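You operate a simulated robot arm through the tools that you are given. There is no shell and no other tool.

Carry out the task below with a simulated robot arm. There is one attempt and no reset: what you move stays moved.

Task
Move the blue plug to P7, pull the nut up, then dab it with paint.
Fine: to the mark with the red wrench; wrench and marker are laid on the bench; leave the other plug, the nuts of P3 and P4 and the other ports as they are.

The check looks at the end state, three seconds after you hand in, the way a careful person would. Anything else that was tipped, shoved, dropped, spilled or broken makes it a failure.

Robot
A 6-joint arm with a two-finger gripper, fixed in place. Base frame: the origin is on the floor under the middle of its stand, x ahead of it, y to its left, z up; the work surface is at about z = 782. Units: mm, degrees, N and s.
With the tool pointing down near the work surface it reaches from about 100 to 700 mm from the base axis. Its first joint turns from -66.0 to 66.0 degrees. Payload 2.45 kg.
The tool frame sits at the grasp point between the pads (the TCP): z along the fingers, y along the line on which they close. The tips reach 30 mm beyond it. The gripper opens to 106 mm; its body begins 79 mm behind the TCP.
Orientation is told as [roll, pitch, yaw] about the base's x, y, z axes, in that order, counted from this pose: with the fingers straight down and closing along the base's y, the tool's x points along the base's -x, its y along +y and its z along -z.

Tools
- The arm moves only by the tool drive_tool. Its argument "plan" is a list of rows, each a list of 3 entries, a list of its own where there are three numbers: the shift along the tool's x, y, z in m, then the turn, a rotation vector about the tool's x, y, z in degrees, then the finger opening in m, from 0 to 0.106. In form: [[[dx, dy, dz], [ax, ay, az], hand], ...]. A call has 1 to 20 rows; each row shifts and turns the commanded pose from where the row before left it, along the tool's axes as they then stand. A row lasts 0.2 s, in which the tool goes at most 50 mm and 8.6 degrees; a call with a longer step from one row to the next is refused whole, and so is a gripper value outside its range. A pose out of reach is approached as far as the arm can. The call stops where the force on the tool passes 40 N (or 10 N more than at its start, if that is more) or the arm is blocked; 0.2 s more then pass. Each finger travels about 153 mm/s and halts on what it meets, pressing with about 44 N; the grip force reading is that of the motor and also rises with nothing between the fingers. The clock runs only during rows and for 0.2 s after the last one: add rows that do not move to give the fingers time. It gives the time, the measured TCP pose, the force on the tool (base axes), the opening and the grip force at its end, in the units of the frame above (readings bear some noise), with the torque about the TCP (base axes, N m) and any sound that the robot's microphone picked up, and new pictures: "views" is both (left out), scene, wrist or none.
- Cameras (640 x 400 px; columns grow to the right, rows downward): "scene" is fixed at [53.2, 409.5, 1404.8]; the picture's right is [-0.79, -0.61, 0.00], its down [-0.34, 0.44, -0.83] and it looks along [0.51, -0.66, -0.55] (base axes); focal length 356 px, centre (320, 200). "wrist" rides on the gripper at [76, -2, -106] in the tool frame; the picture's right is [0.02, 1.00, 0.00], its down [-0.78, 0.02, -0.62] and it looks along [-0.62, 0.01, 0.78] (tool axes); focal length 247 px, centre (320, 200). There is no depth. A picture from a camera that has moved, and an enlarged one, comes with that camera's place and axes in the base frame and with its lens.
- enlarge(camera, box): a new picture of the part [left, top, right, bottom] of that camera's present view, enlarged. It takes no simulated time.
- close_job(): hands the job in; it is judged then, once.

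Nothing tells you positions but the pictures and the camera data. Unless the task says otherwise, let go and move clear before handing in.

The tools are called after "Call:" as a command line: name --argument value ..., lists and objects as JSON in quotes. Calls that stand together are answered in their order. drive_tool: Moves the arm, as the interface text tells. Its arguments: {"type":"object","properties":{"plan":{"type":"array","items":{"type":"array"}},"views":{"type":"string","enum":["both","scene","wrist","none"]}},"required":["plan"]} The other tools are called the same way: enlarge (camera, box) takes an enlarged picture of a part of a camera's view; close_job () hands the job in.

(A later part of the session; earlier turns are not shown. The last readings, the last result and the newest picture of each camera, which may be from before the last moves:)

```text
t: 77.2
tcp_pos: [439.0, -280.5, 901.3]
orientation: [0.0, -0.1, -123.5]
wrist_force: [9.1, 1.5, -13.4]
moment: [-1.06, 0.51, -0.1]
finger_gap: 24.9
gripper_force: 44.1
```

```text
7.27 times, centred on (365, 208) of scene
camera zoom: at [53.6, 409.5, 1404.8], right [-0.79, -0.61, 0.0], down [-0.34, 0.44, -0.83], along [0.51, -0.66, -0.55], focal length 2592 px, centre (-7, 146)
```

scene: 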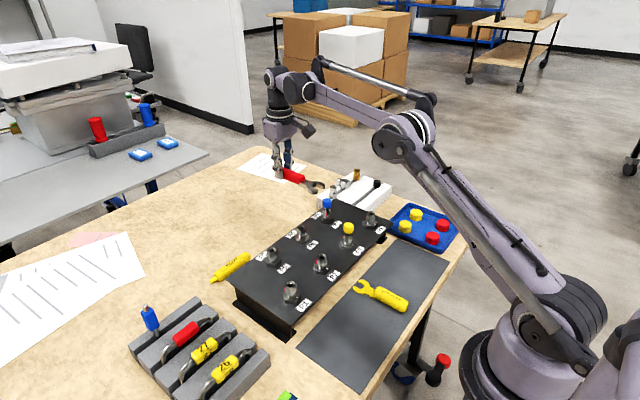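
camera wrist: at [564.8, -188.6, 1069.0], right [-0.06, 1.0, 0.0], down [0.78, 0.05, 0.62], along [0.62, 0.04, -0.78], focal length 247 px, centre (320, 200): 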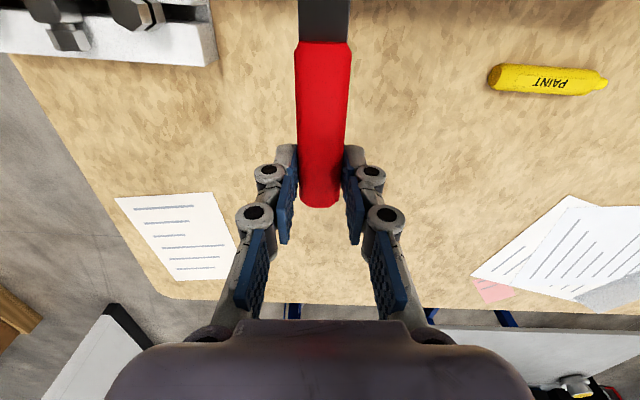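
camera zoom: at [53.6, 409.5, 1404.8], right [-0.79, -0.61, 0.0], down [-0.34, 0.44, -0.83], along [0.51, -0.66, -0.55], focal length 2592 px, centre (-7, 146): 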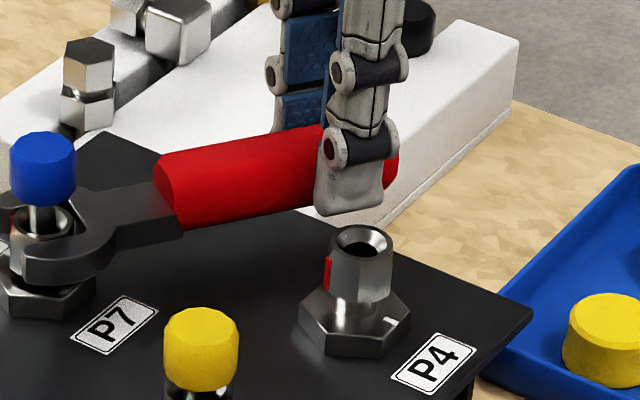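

The turn is complete by estimate. I'll neutralise the vertical load, rotate back ~3.5° to the middle of the play, and withdraw radially to inspect the marks.

Call:
drive_tool --plan '[[[0, 0, 0.001], [0, 0, 0], 0.01], [[0.0001, 0.0034, 0], [0, 0, -1.75], 0.01], [[0.0001, 0.0034, 0], [0, 0, -1.75], 0.01], [[0, 0, 0], [0, 0, 0], 0.01]]' --views "none"

Call:
drive_tool --plan '[[[-0.005, 0, 0], [0, 0, 0], 0.01], [[-0.008, 0, 0], [0, 0, 0], 0.01], [[-0.009, 0, 0], [0, 0, 0], 0.01], [[-0.009, 0, 0], [0, 0, 0], 0.01], [[-0.008, 0, 0], [0, 0, 0], 0.01], [[0, 0, 0], [0, 0, 0], 0.01]]'

Call:
enlarge --camera "scene" --box '[320, 205, 340, 222]'

Call:
enlarge --camera "scene" --box '[310, 175, 390, 235]'

```text
t: 78.2
tcp_pos: [444.7, -285.0, 899.4]
orientation: [-0.1, -0.1, -119.9]
wrist_force: [1.4, -2.6, -1.6]
moment: [-0.12, -0.01, -0.27]
finger_gap: 25.0
gripper_force: 44.0
```

```text
t: 79.6
tcp_pos: [426.2, -317.6, 897.8]
orientation: [0.0, -0.1, -120.0]
wrist_force: [-0.1, 0.2, -1.3]
moment: [-0.04, 0.03, 0.01]
finger_gap: 24.9
gripper_force: 43.8
camera wrist: at [463.2, -250.8, 1006.3], right [0.88, -0.48, 0.0], down [-0.38, -0.69, 0.62], along [-0.3, -0.55, -0.78], focal length 247 px, centre (320, 200)
```

scene: 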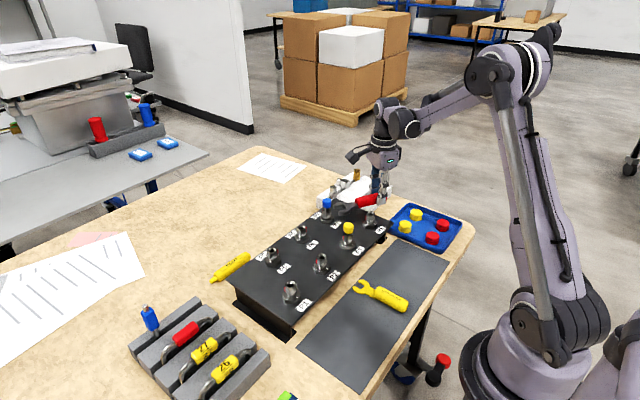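
wrist: 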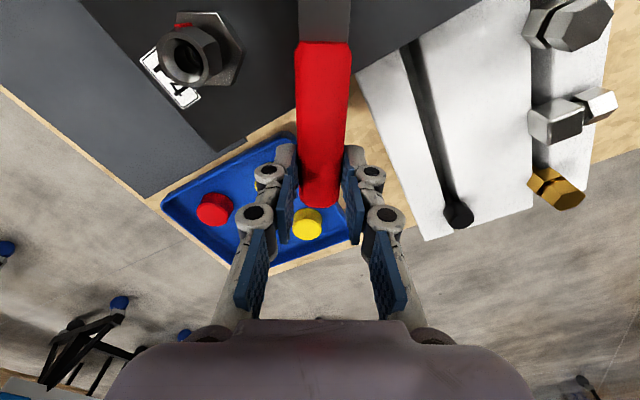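

```text
16.00 times, centred on (330, 214) of scene
camera zoom: at [53.2, 409.5, 1404.8], right [-0.79, -0.61, 0.0], down [-0.34, 0.44, -0.83], along [0.51, -0.66, -0.55], focal length 5702 px, centre (160, -16)
```

zoom: 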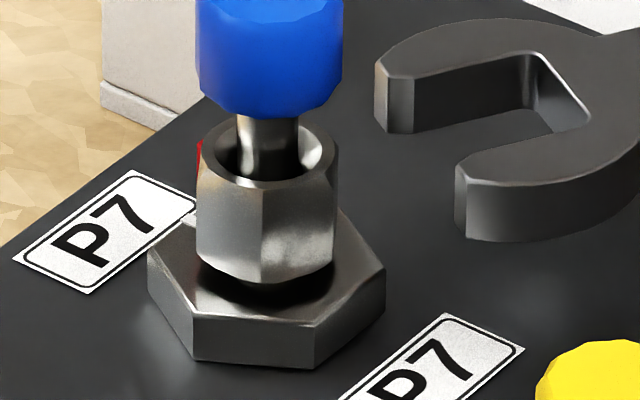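

```text
6.67 times, centred on (350, 205) of scene
camera zoom: at [53.2, 409.5, 1404.8], right [-0.79, -0.61, 0.0], down [-0.34, 0.44, -0.83], along [0.51, -0.66, -0.55], focal length 2376 px, centre (120, 167)
```

zoom: 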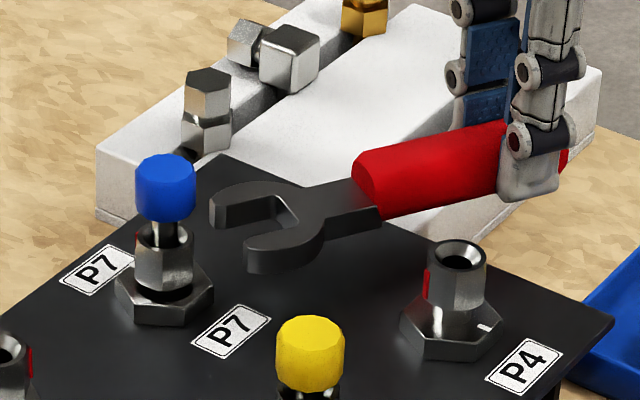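

The nut is nearly home and everything nearby is untouched. I'll zoom further to measure the remaining angle.

Call:
enlarge --camera "scene" --box '[321, 208, 337, 218]'

Call:
enlarge --camera "scene" --box '[293, 224, 309, 234]'

```text
16.00 times, centred on (329, 213) of scene
camera zoom: at [53.2, 409.5, 1404.8], right [-0.79, -0.61, 0.0], down [-0.34, 0.44, -0.83], along [0.51, -0.66, -0.55], focal length 5702 px, centre (176, -8)
```

zoom: 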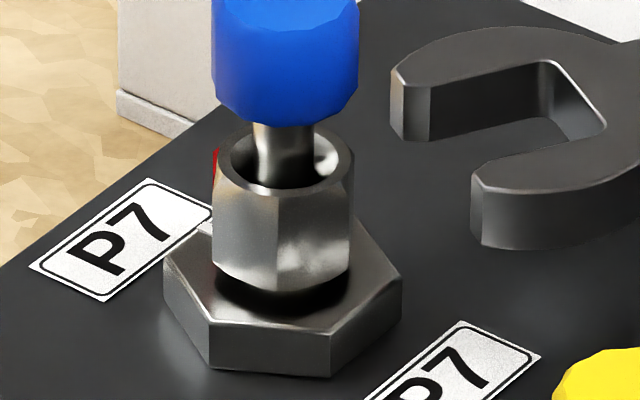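

```text
16.00 times, centred on (301, 229) of scene
camera zoom: at [53.2, 409.5, 1404.8], right [-0.79, -0.61, 0.0], down [-0.34, 0.44, -0.83], along [0.51, -0.66, -0.55], focal length 5702 px, centre (624, -264)
```

zoom: 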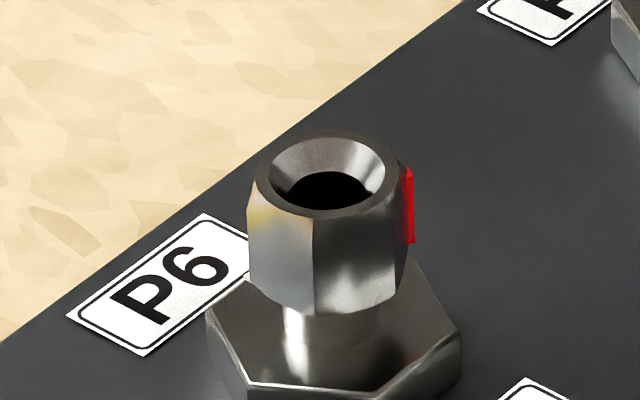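

The remaining angle looks like about 3°. I'll lift clear and move so the wrist camera looks at P7 from the +x/+y side, where both marks are visible.

Call:
drive_tool --plan '[[[0, 0, -0.02], [0, 0, 0], 0.01], [[0, 0, -0.02], [0, 0, 0], 0.01], [[0, 0, -0.024], [0, 0, 0], 0.01], [[0.0394, 0.01144, 0], [0, 0, 0], 0.01], [[0.0394, 0.01144, 0], [0, 0, 0], 0.01], [[0.0394, 0.01144, 0], [0, 0, 0], 0.01], [[0.0394, 0.01144, 0], [0, 0, 0], 0.01], [[0.0394, 0.01144, 0], [0, 0, 0], 0.01], [[0, 0, 0], [0, 0, 0], 0.01]]'

```text
t: 81.6
tcp_pos: [574.0, -174.2, 962.3]
orientation: [0.0, -0.1, -119.9]
wrist_force: [-0.2, 0.2, -1.6]
moment: [-0.05, 0.0, -0.01]
finger_gap: 25.2
gripper_force: 44.1
camera wrist: at [611.2, -106.5, 1068.6], right [0.88, -0.48, 0.0], down [-0.38, -0.69, 0.62], along [-0.3, -0.55, -0.78], focal length 247 px, centre (320, 200)
```

scene: 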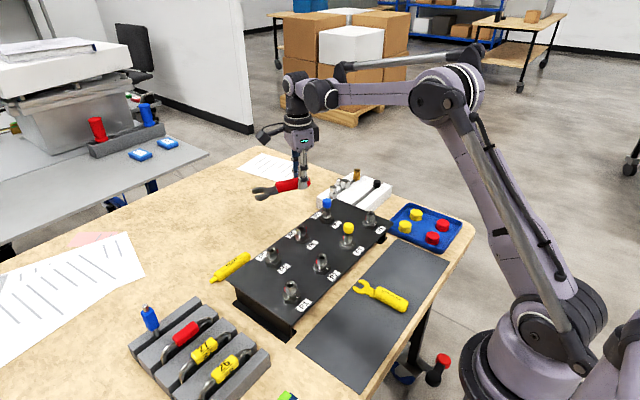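
wrist: 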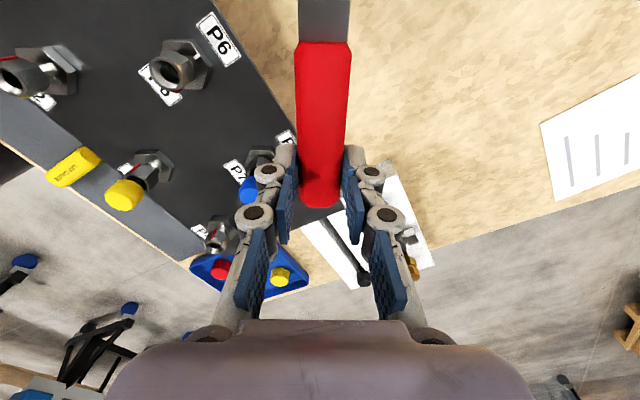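

P7 is hidden behind a finger. I'll shift sideways to expose it.

Call:
drive_tool --plan '[[[-0.01, 0.02, 0], [0, 0, 0], 0.01], [[-0.01, 0.02, 0], [0, 0, 0], 0.01], [[0, 0, 0], [0, 0, 0], 0.01]]' --views "wrist"

Call:
enlarge --camera "wrist" --box '[165, 105, 265, 190]'

```text
t: 82.4
tcp_pos: [597.7, -212.7, 961.9]
orientation: [0.1, -0.1, -119.8]
wrist_force: [0.6, -0.2, -1.0]
moment: [-0.01, 0.04, 0.0]
finger_gap: 25.1
gripper_force: 44.4
camera wrist: at [635.3, -144.9, 1069.1], right [0.88, -0.48, 0.0], down [-0.38, -0.69, 0.62], along [-0.3, -0.55, -0.78], focal length 247 px, centre (320, 200)
```

wrist: 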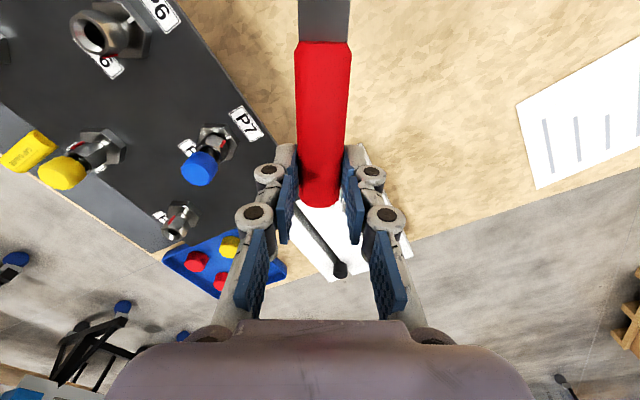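

```text
4.71 times, centred on (215, 148) of wrist
camera zoom: at [635.3, -144.9, 1069.1], right [0.88, -0.48, 0.0], down [-0.38, -0.69, 0.62], along [-0.3, -0.55, -0.78], focal length 1162 px, centre (814, 447)
```

zoom: 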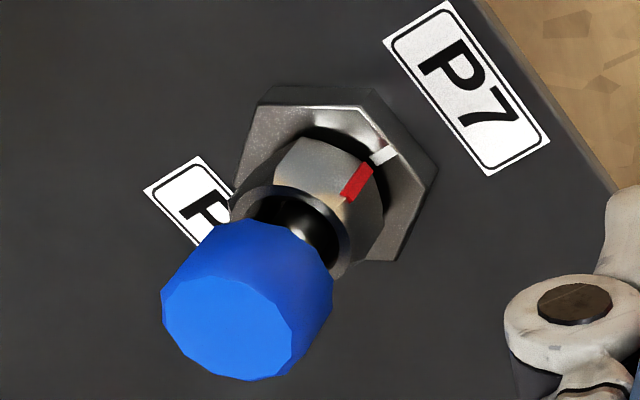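

Both marks are visible and nearly aligned. Zooming closer.

Call:
enlarge --camera "wrist" --box '[200, 115, 240, 150]'

```text
11.43 times, centred on (220, 132) of wrist
camera zoom: at [635.3, -144.9, 1069.1], right [0.88, -0.48, 0.0], down [-0.38, -0.69, 0.62], along [-0.3, -0.55, -0.78], focal length 2823 px, centre (1463, 971)
```

zoom: 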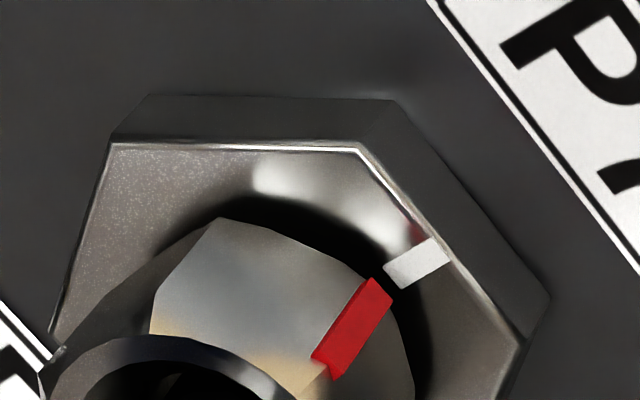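

The red line looks about 2° short of the white mark. To be sure, I'll place the camera in the plane through the axis and the white mark, where perfect alignment would show as one straight line.

Call:
drive_tool --plan '[[[-0.0286, -0.0042, 0.005], [0, 0, 0], 0.01], [[-0.0285, -0.0041, 0.005], [0, 0, 0], 0.01], [[0, 0, 0], [0, 0, 0], 0.01]]' --views "wrist"

Call:
enlarge --camera "wrist" --box '[170, 60, 240, 120]'

```text
t: 83.2
tcp_pos: [562.4, -257.7, 953.2]
orientation: [0.1, -0.1, -119.9]
wrist_force: [-0.1, 0.0, -0.7]
moment: [-0.04, 0.02, 0.04]
finger_gap: 25.2
gripper_force: 43.8
camera wrist: at [599.5, -190.2, 1059.7], right [0.88, -0.48, 0.0], down [-0.38, -0.69, 0.62], along [-0.3, -0.55, -0.78], focal length 247 px, centre (320, 200)
```

wrist: 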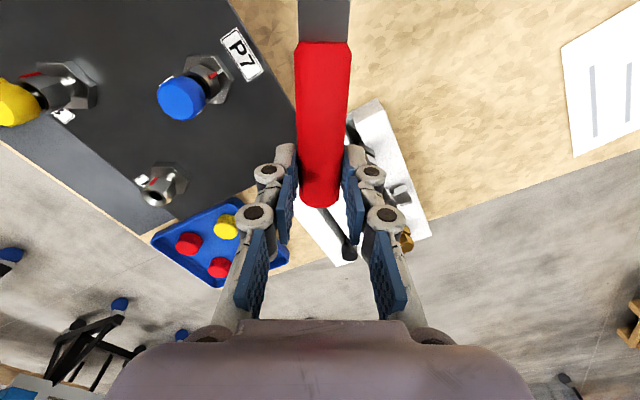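

```text
6.67 times, centred on (205, 90) of wrist
camera zoom: at [599.5, -190.2, 1059.7], right [0.88, -0.48, 0.0], down [-0.38, -0.69, 0.62], along [-0.3, -0.55, -0.78], focal length 1646 px, centre (1087, 933)
```

zoom: 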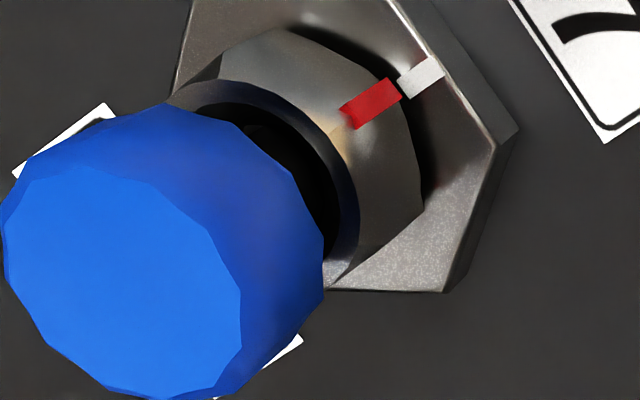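

The red line and white mark now read as one straight line, aligned within about 1°. The nut is pulled up to the mark. Next I'll lay the wrench down on the free bench area around x≈620, y from -216 to -69.

Call:
drive_tool --plan '[[[0, 0, 0], [0, 0, -7.5], 0.01], [[0, 0, 0], [0, 0, -7.5], 0.01], [[0, 0, 0], [0, 0, -7.5], 0.01], [[0, 0, 0], [0, 0, -7.5], 0.01], [[0.034, 0.029, 0], [0, 0, 0], 0.01], [[0.034, 0.029, 0], [0, 0, 0], 0.01], [[0, 0, 0.03], [0, 0, 0], 0.01], [[0, 0, 0.03], [0, 0, 0], 0.01], [[0, 0, 0], [0, 0, 0], 0.01]]'

Call:
enlarge --camera "scene" --box '[200, 150, 360, 280]'

```text
t: 85.2
tcp_pos: [619.7, -191.0, 893.1]
orientation: [0.1, 0.0, -89.9]
wrist_force: [0.0, 0.7, -0.8]
moment: [-0.07, 0.03, -0.01]
finger_gap: 25.1
gripper_force: 43.8
camera wrist: at [619.7, -113.4, 1000.0], right [1.0, 0.02, 0.0], down [0.02, -0.78, 0.62], along [0.01, -0.62, -0.78], focal length 247 px, centre (320, 200)
```

scene: 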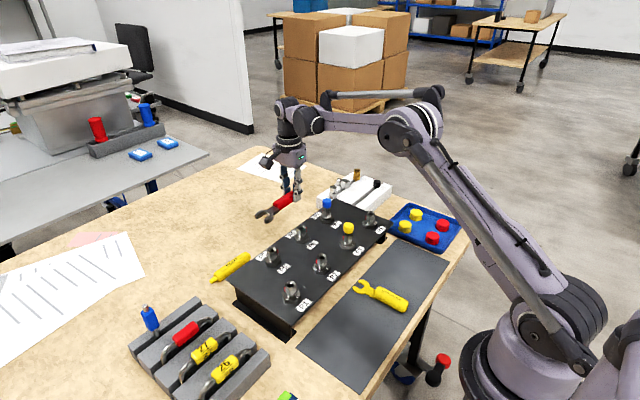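
wrist: 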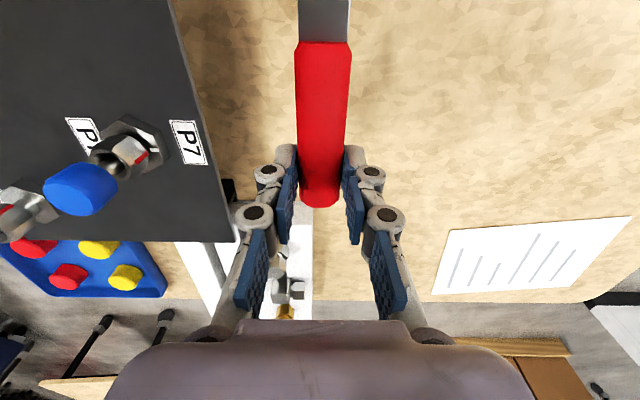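

```text
3.08 times, centred on (280, 215) of scene
camera zoom: at [53.2, 409.5, 1404.8], right [-0.79, -0.61, 0.0], down [-0.34, 0.44, -0.83], along [0.51, -0.66, -0.55], focal length 1096 px, centre (443, 154)
```

zoom: 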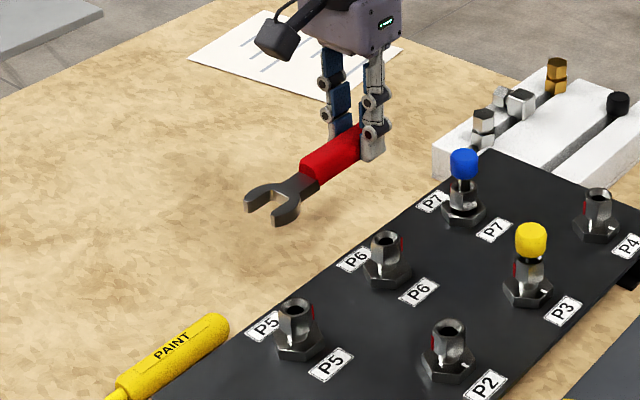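

The bench is free beneath the wrench. I'll descend and feel for the surface.

Call:
drive_tool --plan '[[[0, 0, 0.03], [0, 0, 0], 0.01], [[0, 0, 0.03], [0, 0, 0], 0.01], [[0, 0, 0.013], [0, 0, 0], 0.01], [[0, 0, 0], [0, 0, 0], 0.01]]' --views "none"

Call:
drive_tool --plan '[[[0, 0, 0.0015], [0, 0, 0], 0.01], [[0, 0, 0.001], [0, 0, 0], 0.01], [[0, 0, 0], [0, 0, 0], 0.01]]' --views "none"

Call:
drive_tool --plan '[[[0, 0, 0.001], [0, 0, 0], 0.01], [[0, 0, 0], [0, 0, 0], 0.01]]' --views "scene"

```text
t: 86.2
tcp_pos: [620.4, -191.0, 820.2]
orientation: [-0.1, -0.1, -89.8]
wrist_force: [0.3, 0.5, -1.4]
moment: [-0.08, -0.01, 0.02]
finger_gap: 24.9
gripper_force: 44.2
```

```text
t: 87.0
tcp_pos: [621.0, -191.1, 816.9]
orientation: [0.0, -0.1, -89.9]
wrist_force: [-0.1, 0.1, -1.4]
moment: [-0.05, 0.0, -0.01]
finger_gap: 24.9
gripper_force: 44.1
```

```text
t: 87.6
tcp_pos: [621.2, -189.9, 816.1]
orientation: [0.0, 0.1, -89.9]
wrist_force: [-0.3, -0.5, -1.6]
moment: [-0.07, 0.01, 0.0]
finger_gap: 25.0
gripper_force: 44.2
```

scene: 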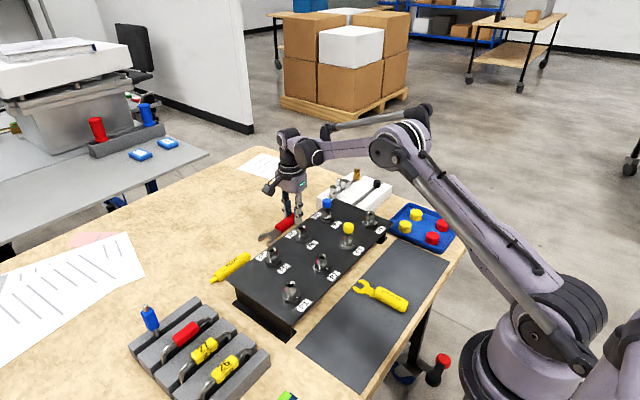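

Call:
drive_tool --plan '[[[0, 0, 0.001], [0, 0, 0], 0.01], [[0, 0, 0], [0, 0, 0], 0.01]]' --views "none"

Call:
drive_tool --plan '[[[0, 0, 0.001], [0, 0, 0], 0.01], [[0, 0, 0], [0, 0, 0], 0.01]]' --views "none"

Call:
enlarge --camera "scene" --box '[250, 190, 320, 250]'

```text
t: 88.2
tcp_pos: [621.1, -190.1, 816.2]
orientation: [0.0, -0.1, -89.8]
wrist_force: [0.3, -1.2, 4.5]
moment: [0.59, 0.0, -0.06]
finger_gap: 24.8
gripper_force: 44.0
```

```text
t: 88.8
tcp_pos: [620.1, -190.6, 814.9]
orientation: [0.1, 0.0, -89.9]
wrist_force: [1.4, -1.8, 16.0]
moment: [1.04, -0.03, -0.1]
finger_gap: 24.9
gripper_force: 44.0
```

```text
6.67 times, centred on (285, 220) of scene
camera zoom: at [52.9, 409.5, 1404.8], right [-0.79, -0.61, 0.0], down [-0.34, 0.44, -0.83], along [0.51, -0.66, -0.55], focal length 2376 px, centre (553, 67)
```

zoom: 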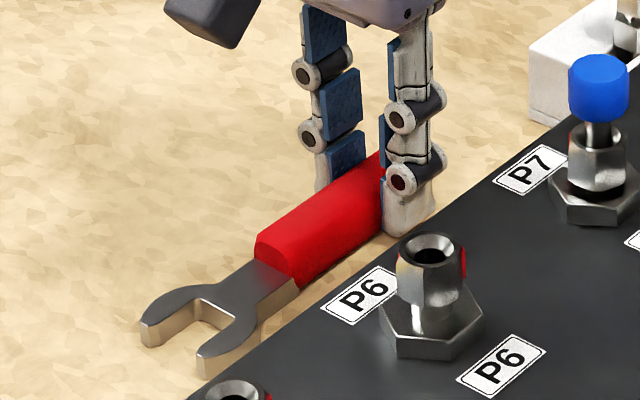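

The wrench is down on the bench. I'll ease off, open, and rise clear.

Call:
drive_tool --plan '[[[0, 0, -0.001], [0, 0, 0], 0.01], [[0, 0, 0], [0, 0, 0], 0.03], [[0, 0, 0], [0, 0, 0], 0.06], [[0, 0, 0], [0, 0, 0], 0.06], [[0, 0, -0.02], [0, 0, 0], 0.06], [[0, 0, -0.04], [0, 0, 0], 0.06], [[0, 0, -0.04], [0, 0, 0], 0.06], [[0, 0, -0.02], [0, 0, 0], 0.06], [[0, 0, 0], [0, 0, 0], 0.06]]'

Call:
enlarge --camera "scene" --box '[200, 180, 340, 290]'

```text
t: 90.8
tcp_pos: [618.6, -190.6, 935.3]
orientation: [-0.1, 0.0, -89.9]
wrist_force: [-0.4, -0.6, 0.4]
moment: [-0.04, -0.03, -0.03]
finger_gap: 60.4
gripper_force: 0.0
camera wrist: at [618.3, -113.5, 1042.9], right [1.0, 0.02, 0.0], down [0.02, -0.78, 0.62], along [0.01, -0.62, -0.78], focal length 247 px, centre (320, 200)
```

scene: 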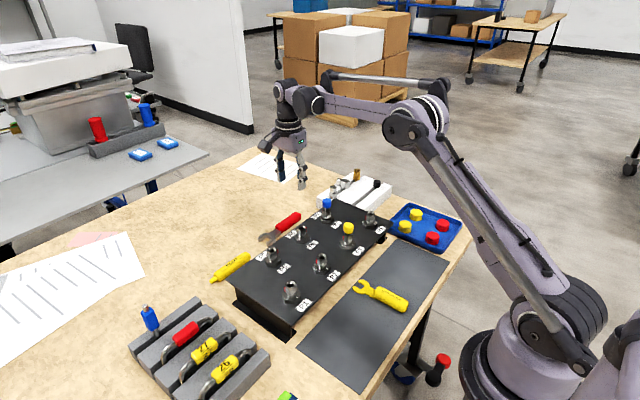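
wrist: 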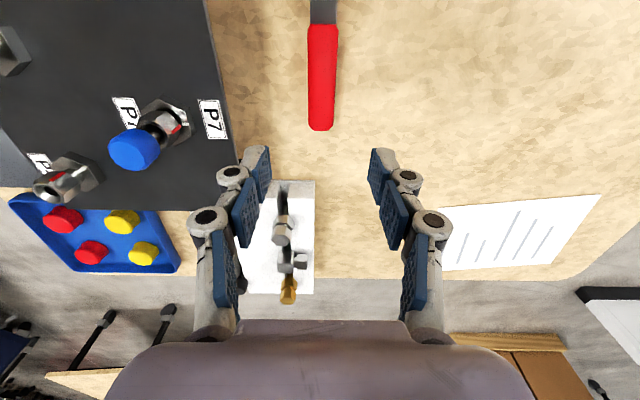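

```text
3.64 times, centred on (270, 235) of scene
camera zoom: at [53.2, 409.5, 1404.8], right [-0.79, -0.61, 0.0], down [-0.34, 0.44, -0.83], along [0.51, -0.66, -0.55], focal length 1296 px, centre (502, 73)
```

zoom: 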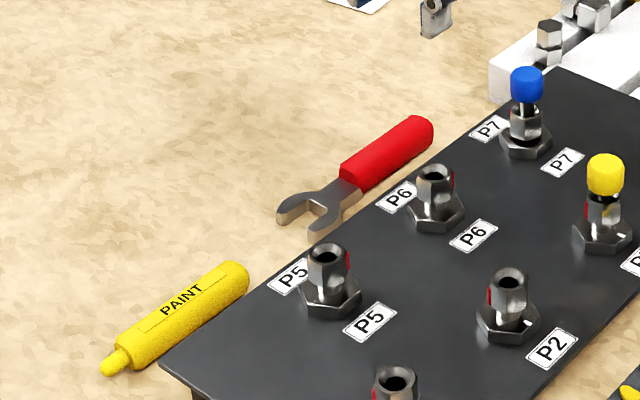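

The wrench is laid flat. Next is the marker, lying roughly along y near x≈607, with its nib at about y≈103. I'll turn the tool to yaw +90° so the camera faces the nib side.

Call:
drive_tool --plan '[[[0, 0, -0.01], [0, 0, -8.5], 0.06], [[0, 0, 0], [0, 0, -8.5], 0.06], [[0, 0, 0], [0, 0, -8.5], 0.06], [[0, 0, 0], [0, 0, -8.5], 0.06], [[0, 0, 0], [0, 0, -8.5], 0.06], [[0, 0, 0], [0, 0, -8.5], 0.06], [[0, 0, 0], [0, 0, -8.5], 0.06], [[0, 0, 0], [0, 0, -8.5], 0.06], [[0, 0, 0], [0, 0, -8.5], 0.06], [[0, 0, 0], [0, 0, -8.5], 0.06], [[0, 0, 0], [0, 0, -8.5], 0.06], [[0, 0, 0], [0, 0, -8.5], 0.06], [[0, 0, 0], [0, 0, -8.5], 0.06], [[0, 0, 0], [0, 0, -8.5], 0.06], [[0, 0, 0], [0, 0, -8.5], 0.06], [[0, 0, 0], [0, 0, -8.5], 0.06], [[0, 0, 0], [0, 0, -8.5], 0.06], [[0, 0, 0], [0, 0, -8.5], 0.06], [[0, 0, 0], [0, 0, -8.5], 0.06], [[0, 0, 0], [0, 0, -8.5], 0.06]]' --views "none"

Call:
drive_tool --plan '[[[0, 0, 0], [0, 0, -8.5], 0.06], [[0, 0, 0], [0, 0, -1.5], 0.06], [[-0.0367, 0.002, 0], [0, 0, 0], 0.06], [[-0.0367, 0.002, 0], [0, 0, 0], 0.06], [[-0.0367, 0.002, 0], [0, 0, 0], 0.06], [[-0.0367, 0.002, 0], [0, 0, 0], 0.06], [[-0.0367, 0.002, 0], [0, 0, 0], 0.06], [[-0.0367, 0.002, 0], [0, 0, 0], 0.06], [[0, 0, 0], [0, 0, 0], 0.06]]'

```text
t: 95.0
tcp_pos: [621.1, -190.5, 945.6]
orientation: [0.0, 0.1, 80.2]
wrist_force: [0.9, -0.6, -0.2]
moment: [-0.01, -0.03, 0.01]
finger_gap: 60.1
gripper_force: 0.1
```

```text
t: 97.0
tcp_pos: [608.4, 30.1, 946.0]
orientation: [0.1, 0.0, 90.1]
wrist_force: [-0.5, 0.5, -0.3]
moment: [0.0, -0.02, -0.01]
finger_gap: 60.0
gripper_force: 0.1
camera wrist: at [611.0, -45.6, 1051.7], right [-1.0, -0.02, 0.0], down [-0.02, 0.78, 0.62], along [-0.01, 0.62, -0.78], focal length 247 px, centre (320, 200)
```

scene: 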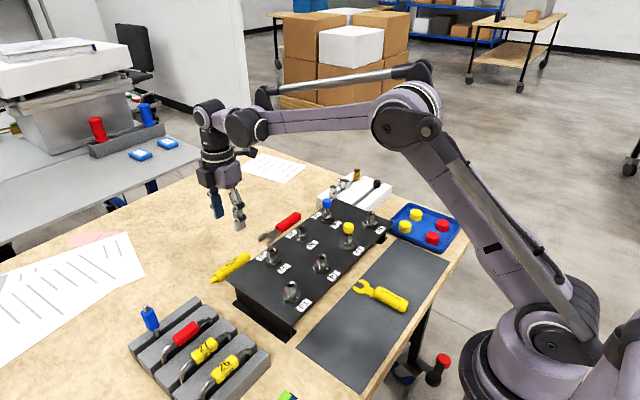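
wrist: 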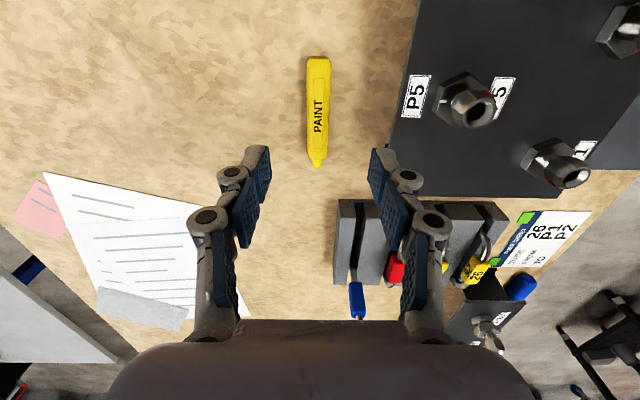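

Call:
enlarge --camera "wrist" --box '[260, 40, 380, 180]'

Call:
enlarge --camera "scene" --box '[195, 240, 265, 295]'

```text
2.86 times, centred on (320, 110) of wrist
camera zoom: at [611.0, -45.6, 1051.7], right [-1.0, -0.02, 0.0], down [-0.02, 0.78, 0.62], along [-0.01, 0.62, -0.78], focal length 706 px, centre (320, 457)
```

zoom: 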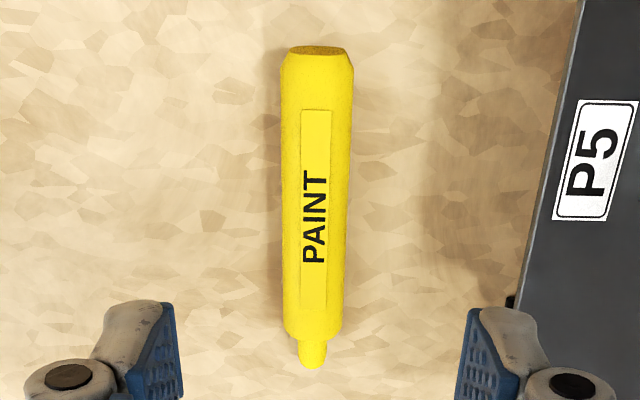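

```text
7.27 times, centred on (230, 268) of scene
camera zoom: at [53.2, 409.5, 1404.8], right [-0.79, -0.61, 0.0], down [-0.34, 0.44, -0.83], along [0.51, -0.66, -0.55], focal length 2592 px, centre (974, -291)
```

zoom: 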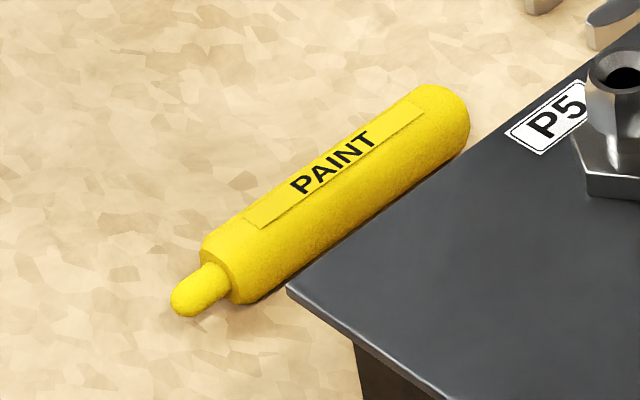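

The marker lies parallel to y at x≈610.3, body diameter ~23 mm, rear at y≈-6 and nib tip at y≈110. I'll line up over its rear half and descend.

Call:
drive_tool --plan '[[[0.003, -0.0019, 0.03], [0, 0, 0], 0.046], [[0, 0, 0.04], [0, 0, 0], 0.046], [[0, 0, 0.03], [0, 0, 0], 0.046], [[0, 0, 0], [0, 0, 0], 0.046]]' --views "wrist"

Call:
enlarge --camera "wrist" --box '[250, 90, 390, 230]'

Call:
enlarge --camera "scene" --box '[195, 220, 285, 295]'

```text
t: 98.0
tcp_pos: [609.9, 27.1, 845.7]
orientation: [0.0, 0.0, 90.2]
wrist_force: [-0.8, -0.3, -0.1]
moment: [0.01, 0.02, 0.0]
finger_gap: 46.0
gripper_force: 0.1
camera wrist: at [613.2, -49.0, 952.1], right [-1.0, -0.02, 0.0], down [-0.02, 0.78, 0.62], along [-0.01, 0.62, -0.78], focal length 247 px, centre (320, 200)
```

wrist: 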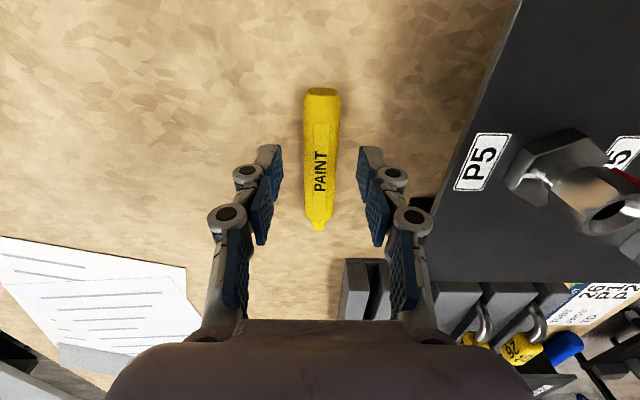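

```text
2.86 times, centred on (320, 160) of wrist
camera zoom: at [613.2, -49.0, 952.1], right [-1.0, -0.02, 0.0], down [-0.02, 0.78, 0.62], along [-0.01, 0.62, -0.78], focal length 706 px, centre (320, 314)
```

zoom: 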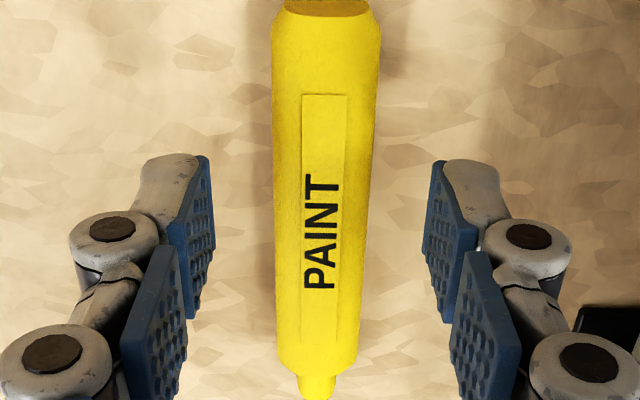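

```text
5.33 times, centred on (240, 258) of scene
camera zoom: at [53.2, 409.5, 1404.8], right [-0.79, -0.61, 0.0], down [-0.34, 0.44, -0.83], along [0.51, -0.66, -0.55], focal length 1900 px, centre (747, -107)
```

zoom: 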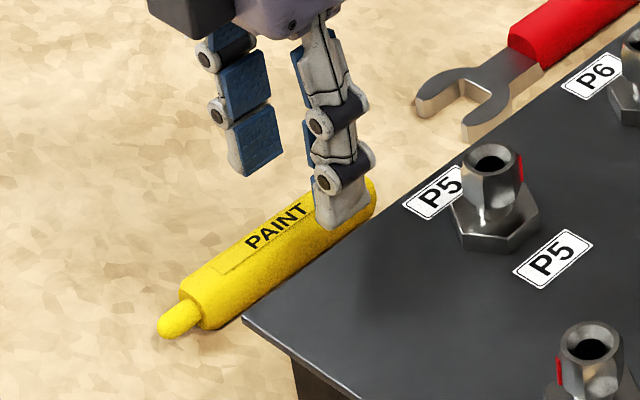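

Centred. Descending the last 30 mm and closing on the marker.

Call:
drive_tool --plan '[[[0, 0, 0.015], [0, 0, 0], 0.046], [[0, 0, 0.015], [0, 0, 0], 0.046], [[0, 0, 0], [0, 0, 0], 0.046], [[0, 0, 0], [0, 0, 0], 0.025], [[0, 0, 0], [0, 0, 0], 0.01], [[0, 0, 0], [0, 0, 0], 0.01], [[0, 0, 0], [0, 0, 0], 0.01]]' --views "wrist"

Call:
enlarge --camera "scene" --box '[195, 220, 285, 295]'

```text
t: 99.6
tcp_pos: [609.8, 26.7, 815.0]
orientation: [0.0, 0.0, 90.1]
wrist_force: [-0.5, -0.2, -0.5]
moment: [-0.02, -0.01, 0.0]
finger_gap: 22.4
gripper_force: 43.6
camera wrist: at [612.3, -49.0, 922.5], right [-1.0, -0.02, 0.0], down [-0.02, 0.78, 0.62], along [-0.01, 0.62, -0.78], focal length 247 px, centre (320, 200)
```

wrist: 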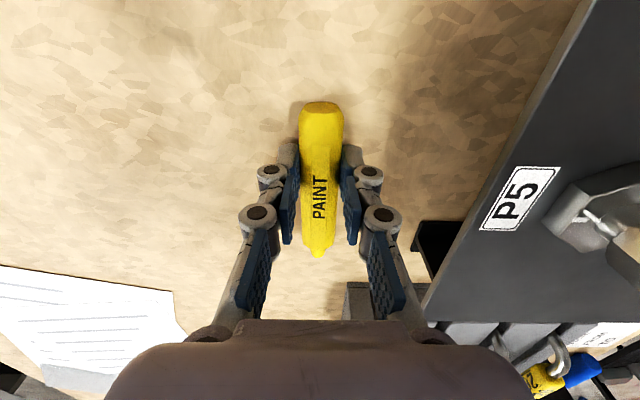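

```text
5.33 times, centred on (240, 258) of scene
camera zoom: at [53.2, 409.5, 1404.8], right [-0.79, -0.61, 0.0], down [-0.34, 0.44, -0.83], along [0.51, -0.66, -0.55], focal length 1900 px, centre (747, -107)
```

zoom: 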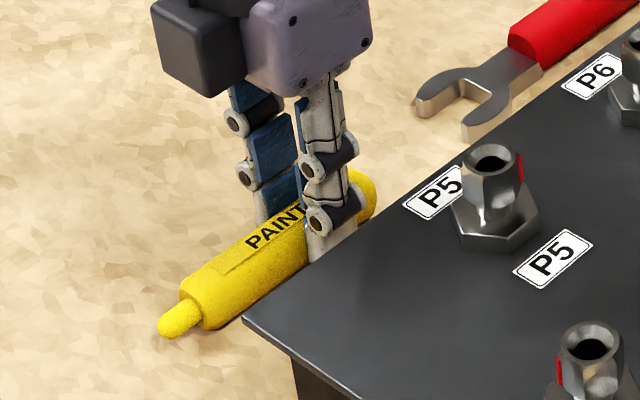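

Marker gripped (22.4 mm). I'll lift well above the plugs and travel to the -y side of P7, with the nib pointing at the nut.

Call:
drive_tool --plan '[[[0, 0, -0.02], [0, 0, 0], 0.01], [[0, 0, -0.045], [0, 0, 0], 0.01], [[0, 0, -0.05], [0, 0, 0], 0.01], [[0, 0, -0.05], [0, 0, 0], 0.01], [[0.0421, 0.0137, 0], [0, 0, 0], 0.01], [[0.0421, 0.0137, 0], [0, 0, 0], 0.01], [[0.0421, 0.0137, 0], [0, 0, 0], 0.01], [[0.0421, 0.0137, 0], [0, 0, 0], 0.01], [[0.0421, 0.0137, 0], [0, 0, 0], 0.01], [[0.0421, 0.0137, 0], [0, 0, 0], 0.01], [[0.0421, 0.0137, 0], [0, 0, 0], 0.01], [[0.0421, 0.0137, 0], [0, 0, 0], 0.01], [[0, 0, 0], [0, 0, 0], 0.01]]'

Call:
enlarge --camera "wrist" --box '[240, 130, 400, 290]'

```text
t: 102.4
tcp_pos: [501.8, -310.0, 982.0]
orientation: [0.0, 0.0, 90.1]
wrist_force: [-0.2, 0.9, -0.2]
moment: [-0.01, -0.03, 0.01]
finger_gap: 22.8
gripper_force: 44.2
camera wrist: at [503.7, -385.3, 1088.8], right [-1.0, -0.02, 0.0], down [-0.02, 0.78, 0.62], along [-0.01, 0.62, -0.78], focal length 247 px, centre (320, 200)
```

scene: 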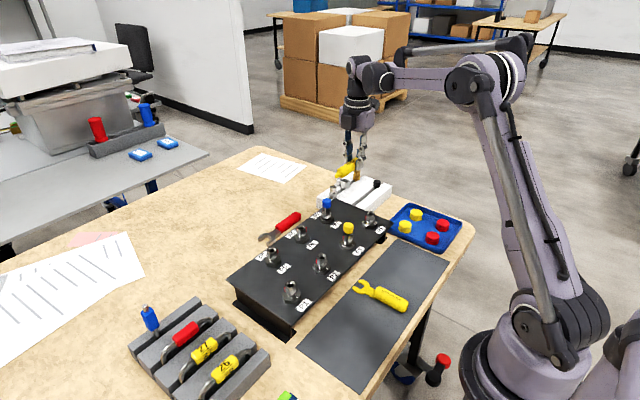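
wrist: 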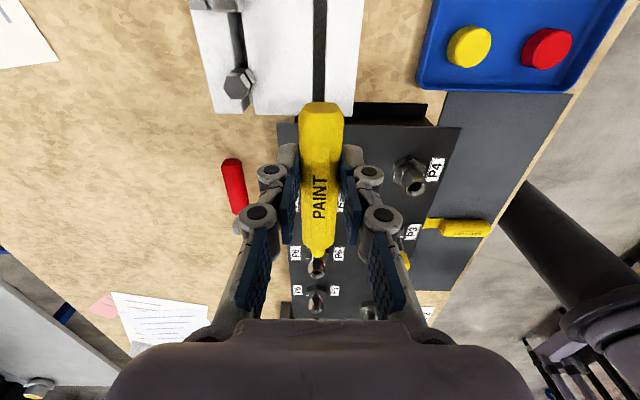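

```text
2.50 times, centred on (320, 210) of wrist
camera zoom: at [503.7, -385.3, 1088.8], right [-1.0, -0.02, 0.0], down [-0.02, 0.78, 0.62], along [-0.01, 0.62, -0.78], focal length 617 px, centre (320, 175)
```

zoom: 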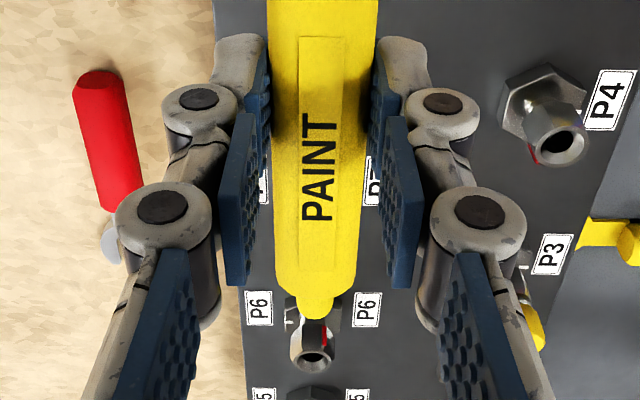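

I'm lined up on the P7 axis, 35 mm short of the nut. I'll descend to nut height (nib at z≈871).

Call:
drive_tool --plan '[[[0, 0.001, 0.03], [0, 0, 0], 0.01], [[0, 0, 0.03], [0, 0, 0], 0.01], [[0, 0, 0.02], [0, 0, 0], 0.01], [[0, 0, 0.009], [0, 0, 0], 0.01], [[0, 0, 0], [0, 0, 0], 0.01]]'

Call:
enlarge --camera "scene" --box '[305, 170, 375, 225]'

Call:
enlarge --camera "wrist" --box '[240, 130, 400, 290]'

```text
t: 103.6
tcp_pos: [500.1, -310.8, 892.3]
orientation: [0.0, 0.0, 90.1]
wrist_force: [0.1, -0.4, -0.8]
moment: [0.0, 0.0, -0.04]
finger_gap: 22.6
gripper_force: 44.1
camera wrist: at [502.7, -385.5, 998.9], right [-1.0, -0.02, 0.0], down [-0.02, 0.78, 0.62], along [-0.01, 0.62, -0.78], focal length 247 px, centre (320, 200)
```

scene: 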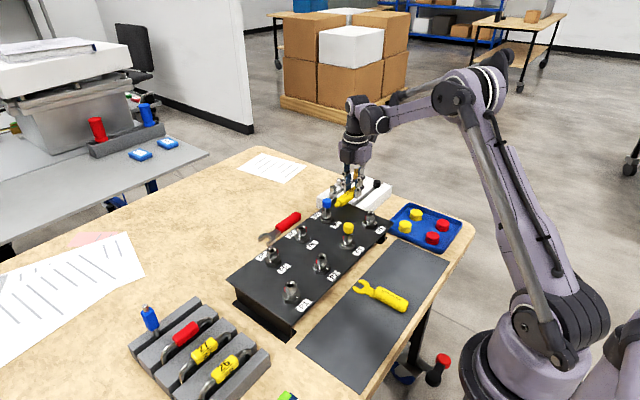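
wrist: 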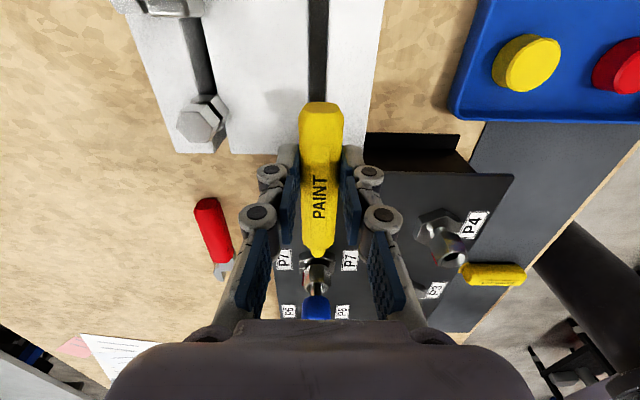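

```text
7.27 times, centred on (340, 198) of scene
camera zoom: at [53.2, 409.5, 1404.8], right [-0.79, -0.61, 0.0], down [-0.34, 0.44, -0.83], along [0.51, -0.66, -0.55], focal length 2592 px, centre (174, 218)
```

zoom: 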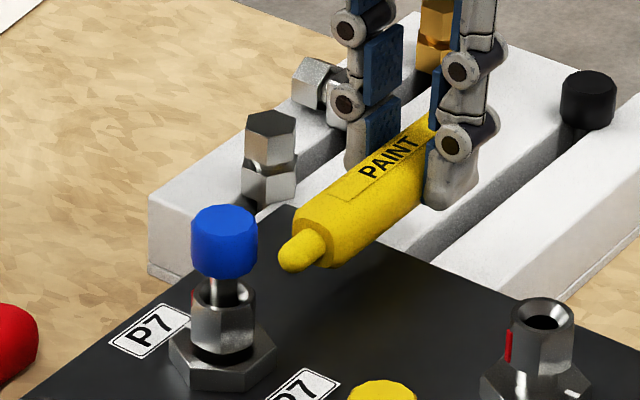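

```text
2.50 times, centred on (320, 210) of wrist
camera zoom: at [502.7, -385.5, 998.9], right [-1.0, -0.02, 0.0], down [-0.02, 0.78, 0.62], along [-0.01, 0.62, -0.78], focal length 617 px, centre (320, 175)
```

zoom: 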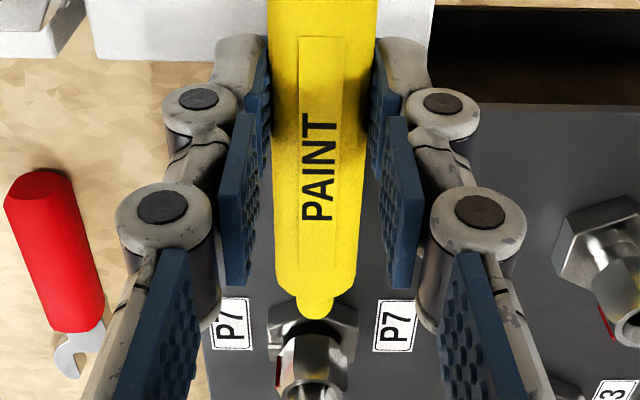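

The nib is aimed at the nut's -y flat at the right height. I'll advance 20 mm, then in 1–2 mm steps until contact.

Call:
drive_tool --plan '[[[-0.01, 0, 0], [0, 0, 0], 0.01], [[-0.008, 0, 0], [0, 0, 0], 0.01], [[-0.002, 0, 0], [0, 0, 0], 0.01], [[0, 0, 0], [0, 0, 0], 0.01]]' --views "none"

Call:
enlarge --camera "scene" --box '[315, 190, 350, 220]'

Call:
enlarge --camera "wrist" --box '[290, 220, 350, 290]'

```text
t: 104.6
tcp_pos: [500.4, -289.4, 891.0]
orientation: [0.0, 0.0, 90.1]
wrist_force: [-0.1, -0.4, -0.8]
moment: [-0.05, 0.01, 0.02]
finger_gap: 22.5
gripper_force: 44.0
```

```text
13.33 times, centred on (332, 205) of scene
camera zoom: at [53.2, 409.5, 1404.8], right [-0.79, -0.61, 0.0], down [-0.34, 0.44, -0.83], along [0.51, -0.66, -0.55], focal length 4751 px, centre (153, 133)
```

zoom: 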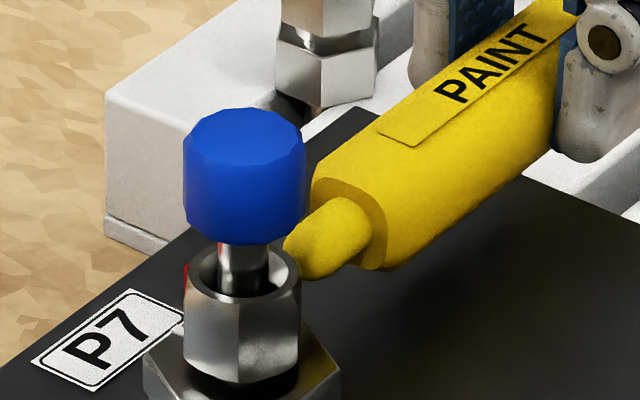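

```text
5.71 times, centred on (320, 255) of wrist
camera zoom: at [502.6, -365.2, 999.0], right [-1.0, -0.02, 0.0], down [-0.02, 0.78, 0.62], along [-0.01, 0.62, -0.78], focal length 1411 px, centre (320, -114)
```

zoom: 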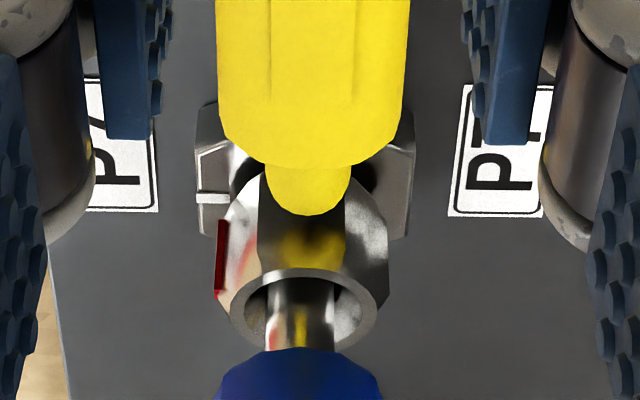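

Call:
drive_tool --plan '[[[-0.002, 0, 0], [0, 0, 0], 0.01], [[-0.001, 0, 0], [0, 0, 0], 0.01], [[0, 0, 0], [0, 0, 0], 0.01]]' --views "none"

Call:
drive_tool --plan '[[[-0.001, 0, 0], [0, 0, 0], 0.01], [[0, 0, 0], [0, 0, 0], 0.01]]' --views "none"

Call:
enlarge --camera "wrist" --box '[290, 220, 350, 290]'

```text
t: 105.4
tcp_pos: [499.5, -286.3, 890.1]
orientation: [0.0, 0.1, 90.1]
wrist_force: [0.8, -0.2, -0.1]
moment: [-0.03, 0.04, 0.01]
finger_gap: 22.6
gripper_force: 43.7
```

```text
t: 106.0
tcp_pos: [500.1, -286.0, 891.5]
orientation: [0.0, 0.0, 90.2]
wrist_force: [-0.2, 0.3, 0.3]
moment: [-0.02, -0.01, -0.01]
finger_gap: 22.5
gripper_force: 43.9
```

```text
5.71 times, centred on (320, 255) of wrist
camera zoom: at [502.5, -361.7, 998.9], right [-1.0, -0.02, 0.0], down [-0.02, 0.78, 0.62], along [-0.01, 0.62, -0.78], focal length 1411 px, centre (320, -114)
```

zoom: 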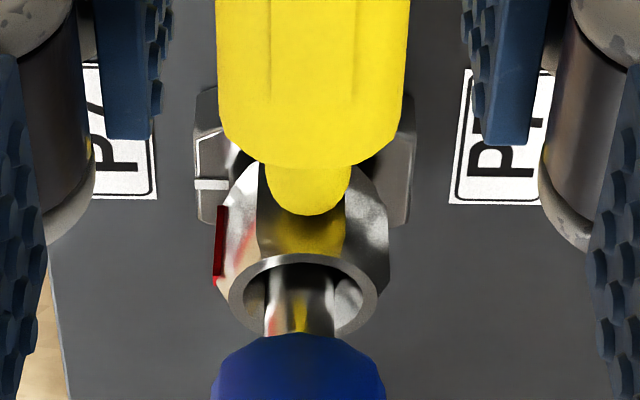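

Call:
drive_tool --plan '[[[-0.001, 0, 0], [0, 0, 0], 0.01], [[0, 0, 0], [0, 0, 0], 0.01]]' --views "none"

Call:
drive_tool --plan '[[[-0.001, 0, 0], [0, 0, 0], 0.01], [[0, 0, 0], [0, 0, 0], 0.01]]' --views "none"

Call:
drive_tool --plan '[[[-0.001, 0, 0], [0, 0, 0], 0.01], [[0, 0, 0], [0, 0, 0], 0.01]]' --views "none"

Call:
enlarge --camera "wrist" --box '[290, 220, 350, 290]'

```text
t: 106.6
tcp_pos: [500.0, -284.5, 890.5]
orientation: [0.0, 0.0, 90.1]
wrist_force: [-0.4, 0.1, -0.5]
moment: [0.01, 0.0, -0.03]
finger_gap: 22.5
gripper_force: 44.3
```

```text
t: 107.2
tcp_pos: [499.3, -283.7, 892.0]
orientation: [-0.1, 0.1, 90.1]
wrist_force: [-0.4, 0.0, -0.1]
moment: [-0.01, 0.02, 0.02]
finger_gap: 22.5
gripper_force: 43.9
```

```text
t: 107.8
tcp_pos: [499.7, -283.9, 891.8]
orientation: [0.1, 0.2, 90.0]
wrist_force: [1.0, -6.4, -0.7]
moment: [-0.21, -0.02, -0.1]
finger_gap: 22.5
gripper_force: 43.9
```

```text
5.71 times, centred on (320, 255) of wrist
camera zoom: at [502.2, -359.5, 999.2], right [-1.0, -0.02, 0.0], down [-0.02, 0.78, 0.62], along [-0.01, 0.62, -0.78], focal length 1411 px, centre (320, -114)
```

zoom: 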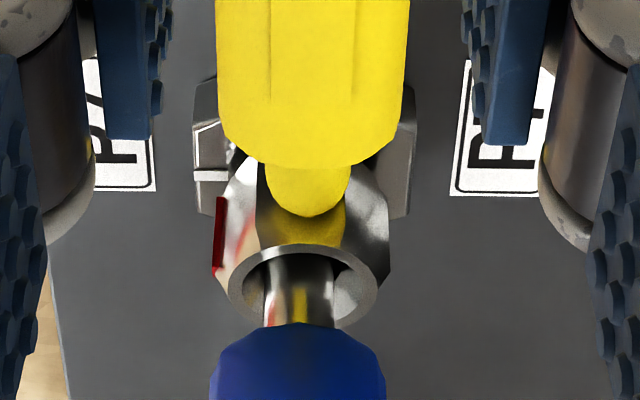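

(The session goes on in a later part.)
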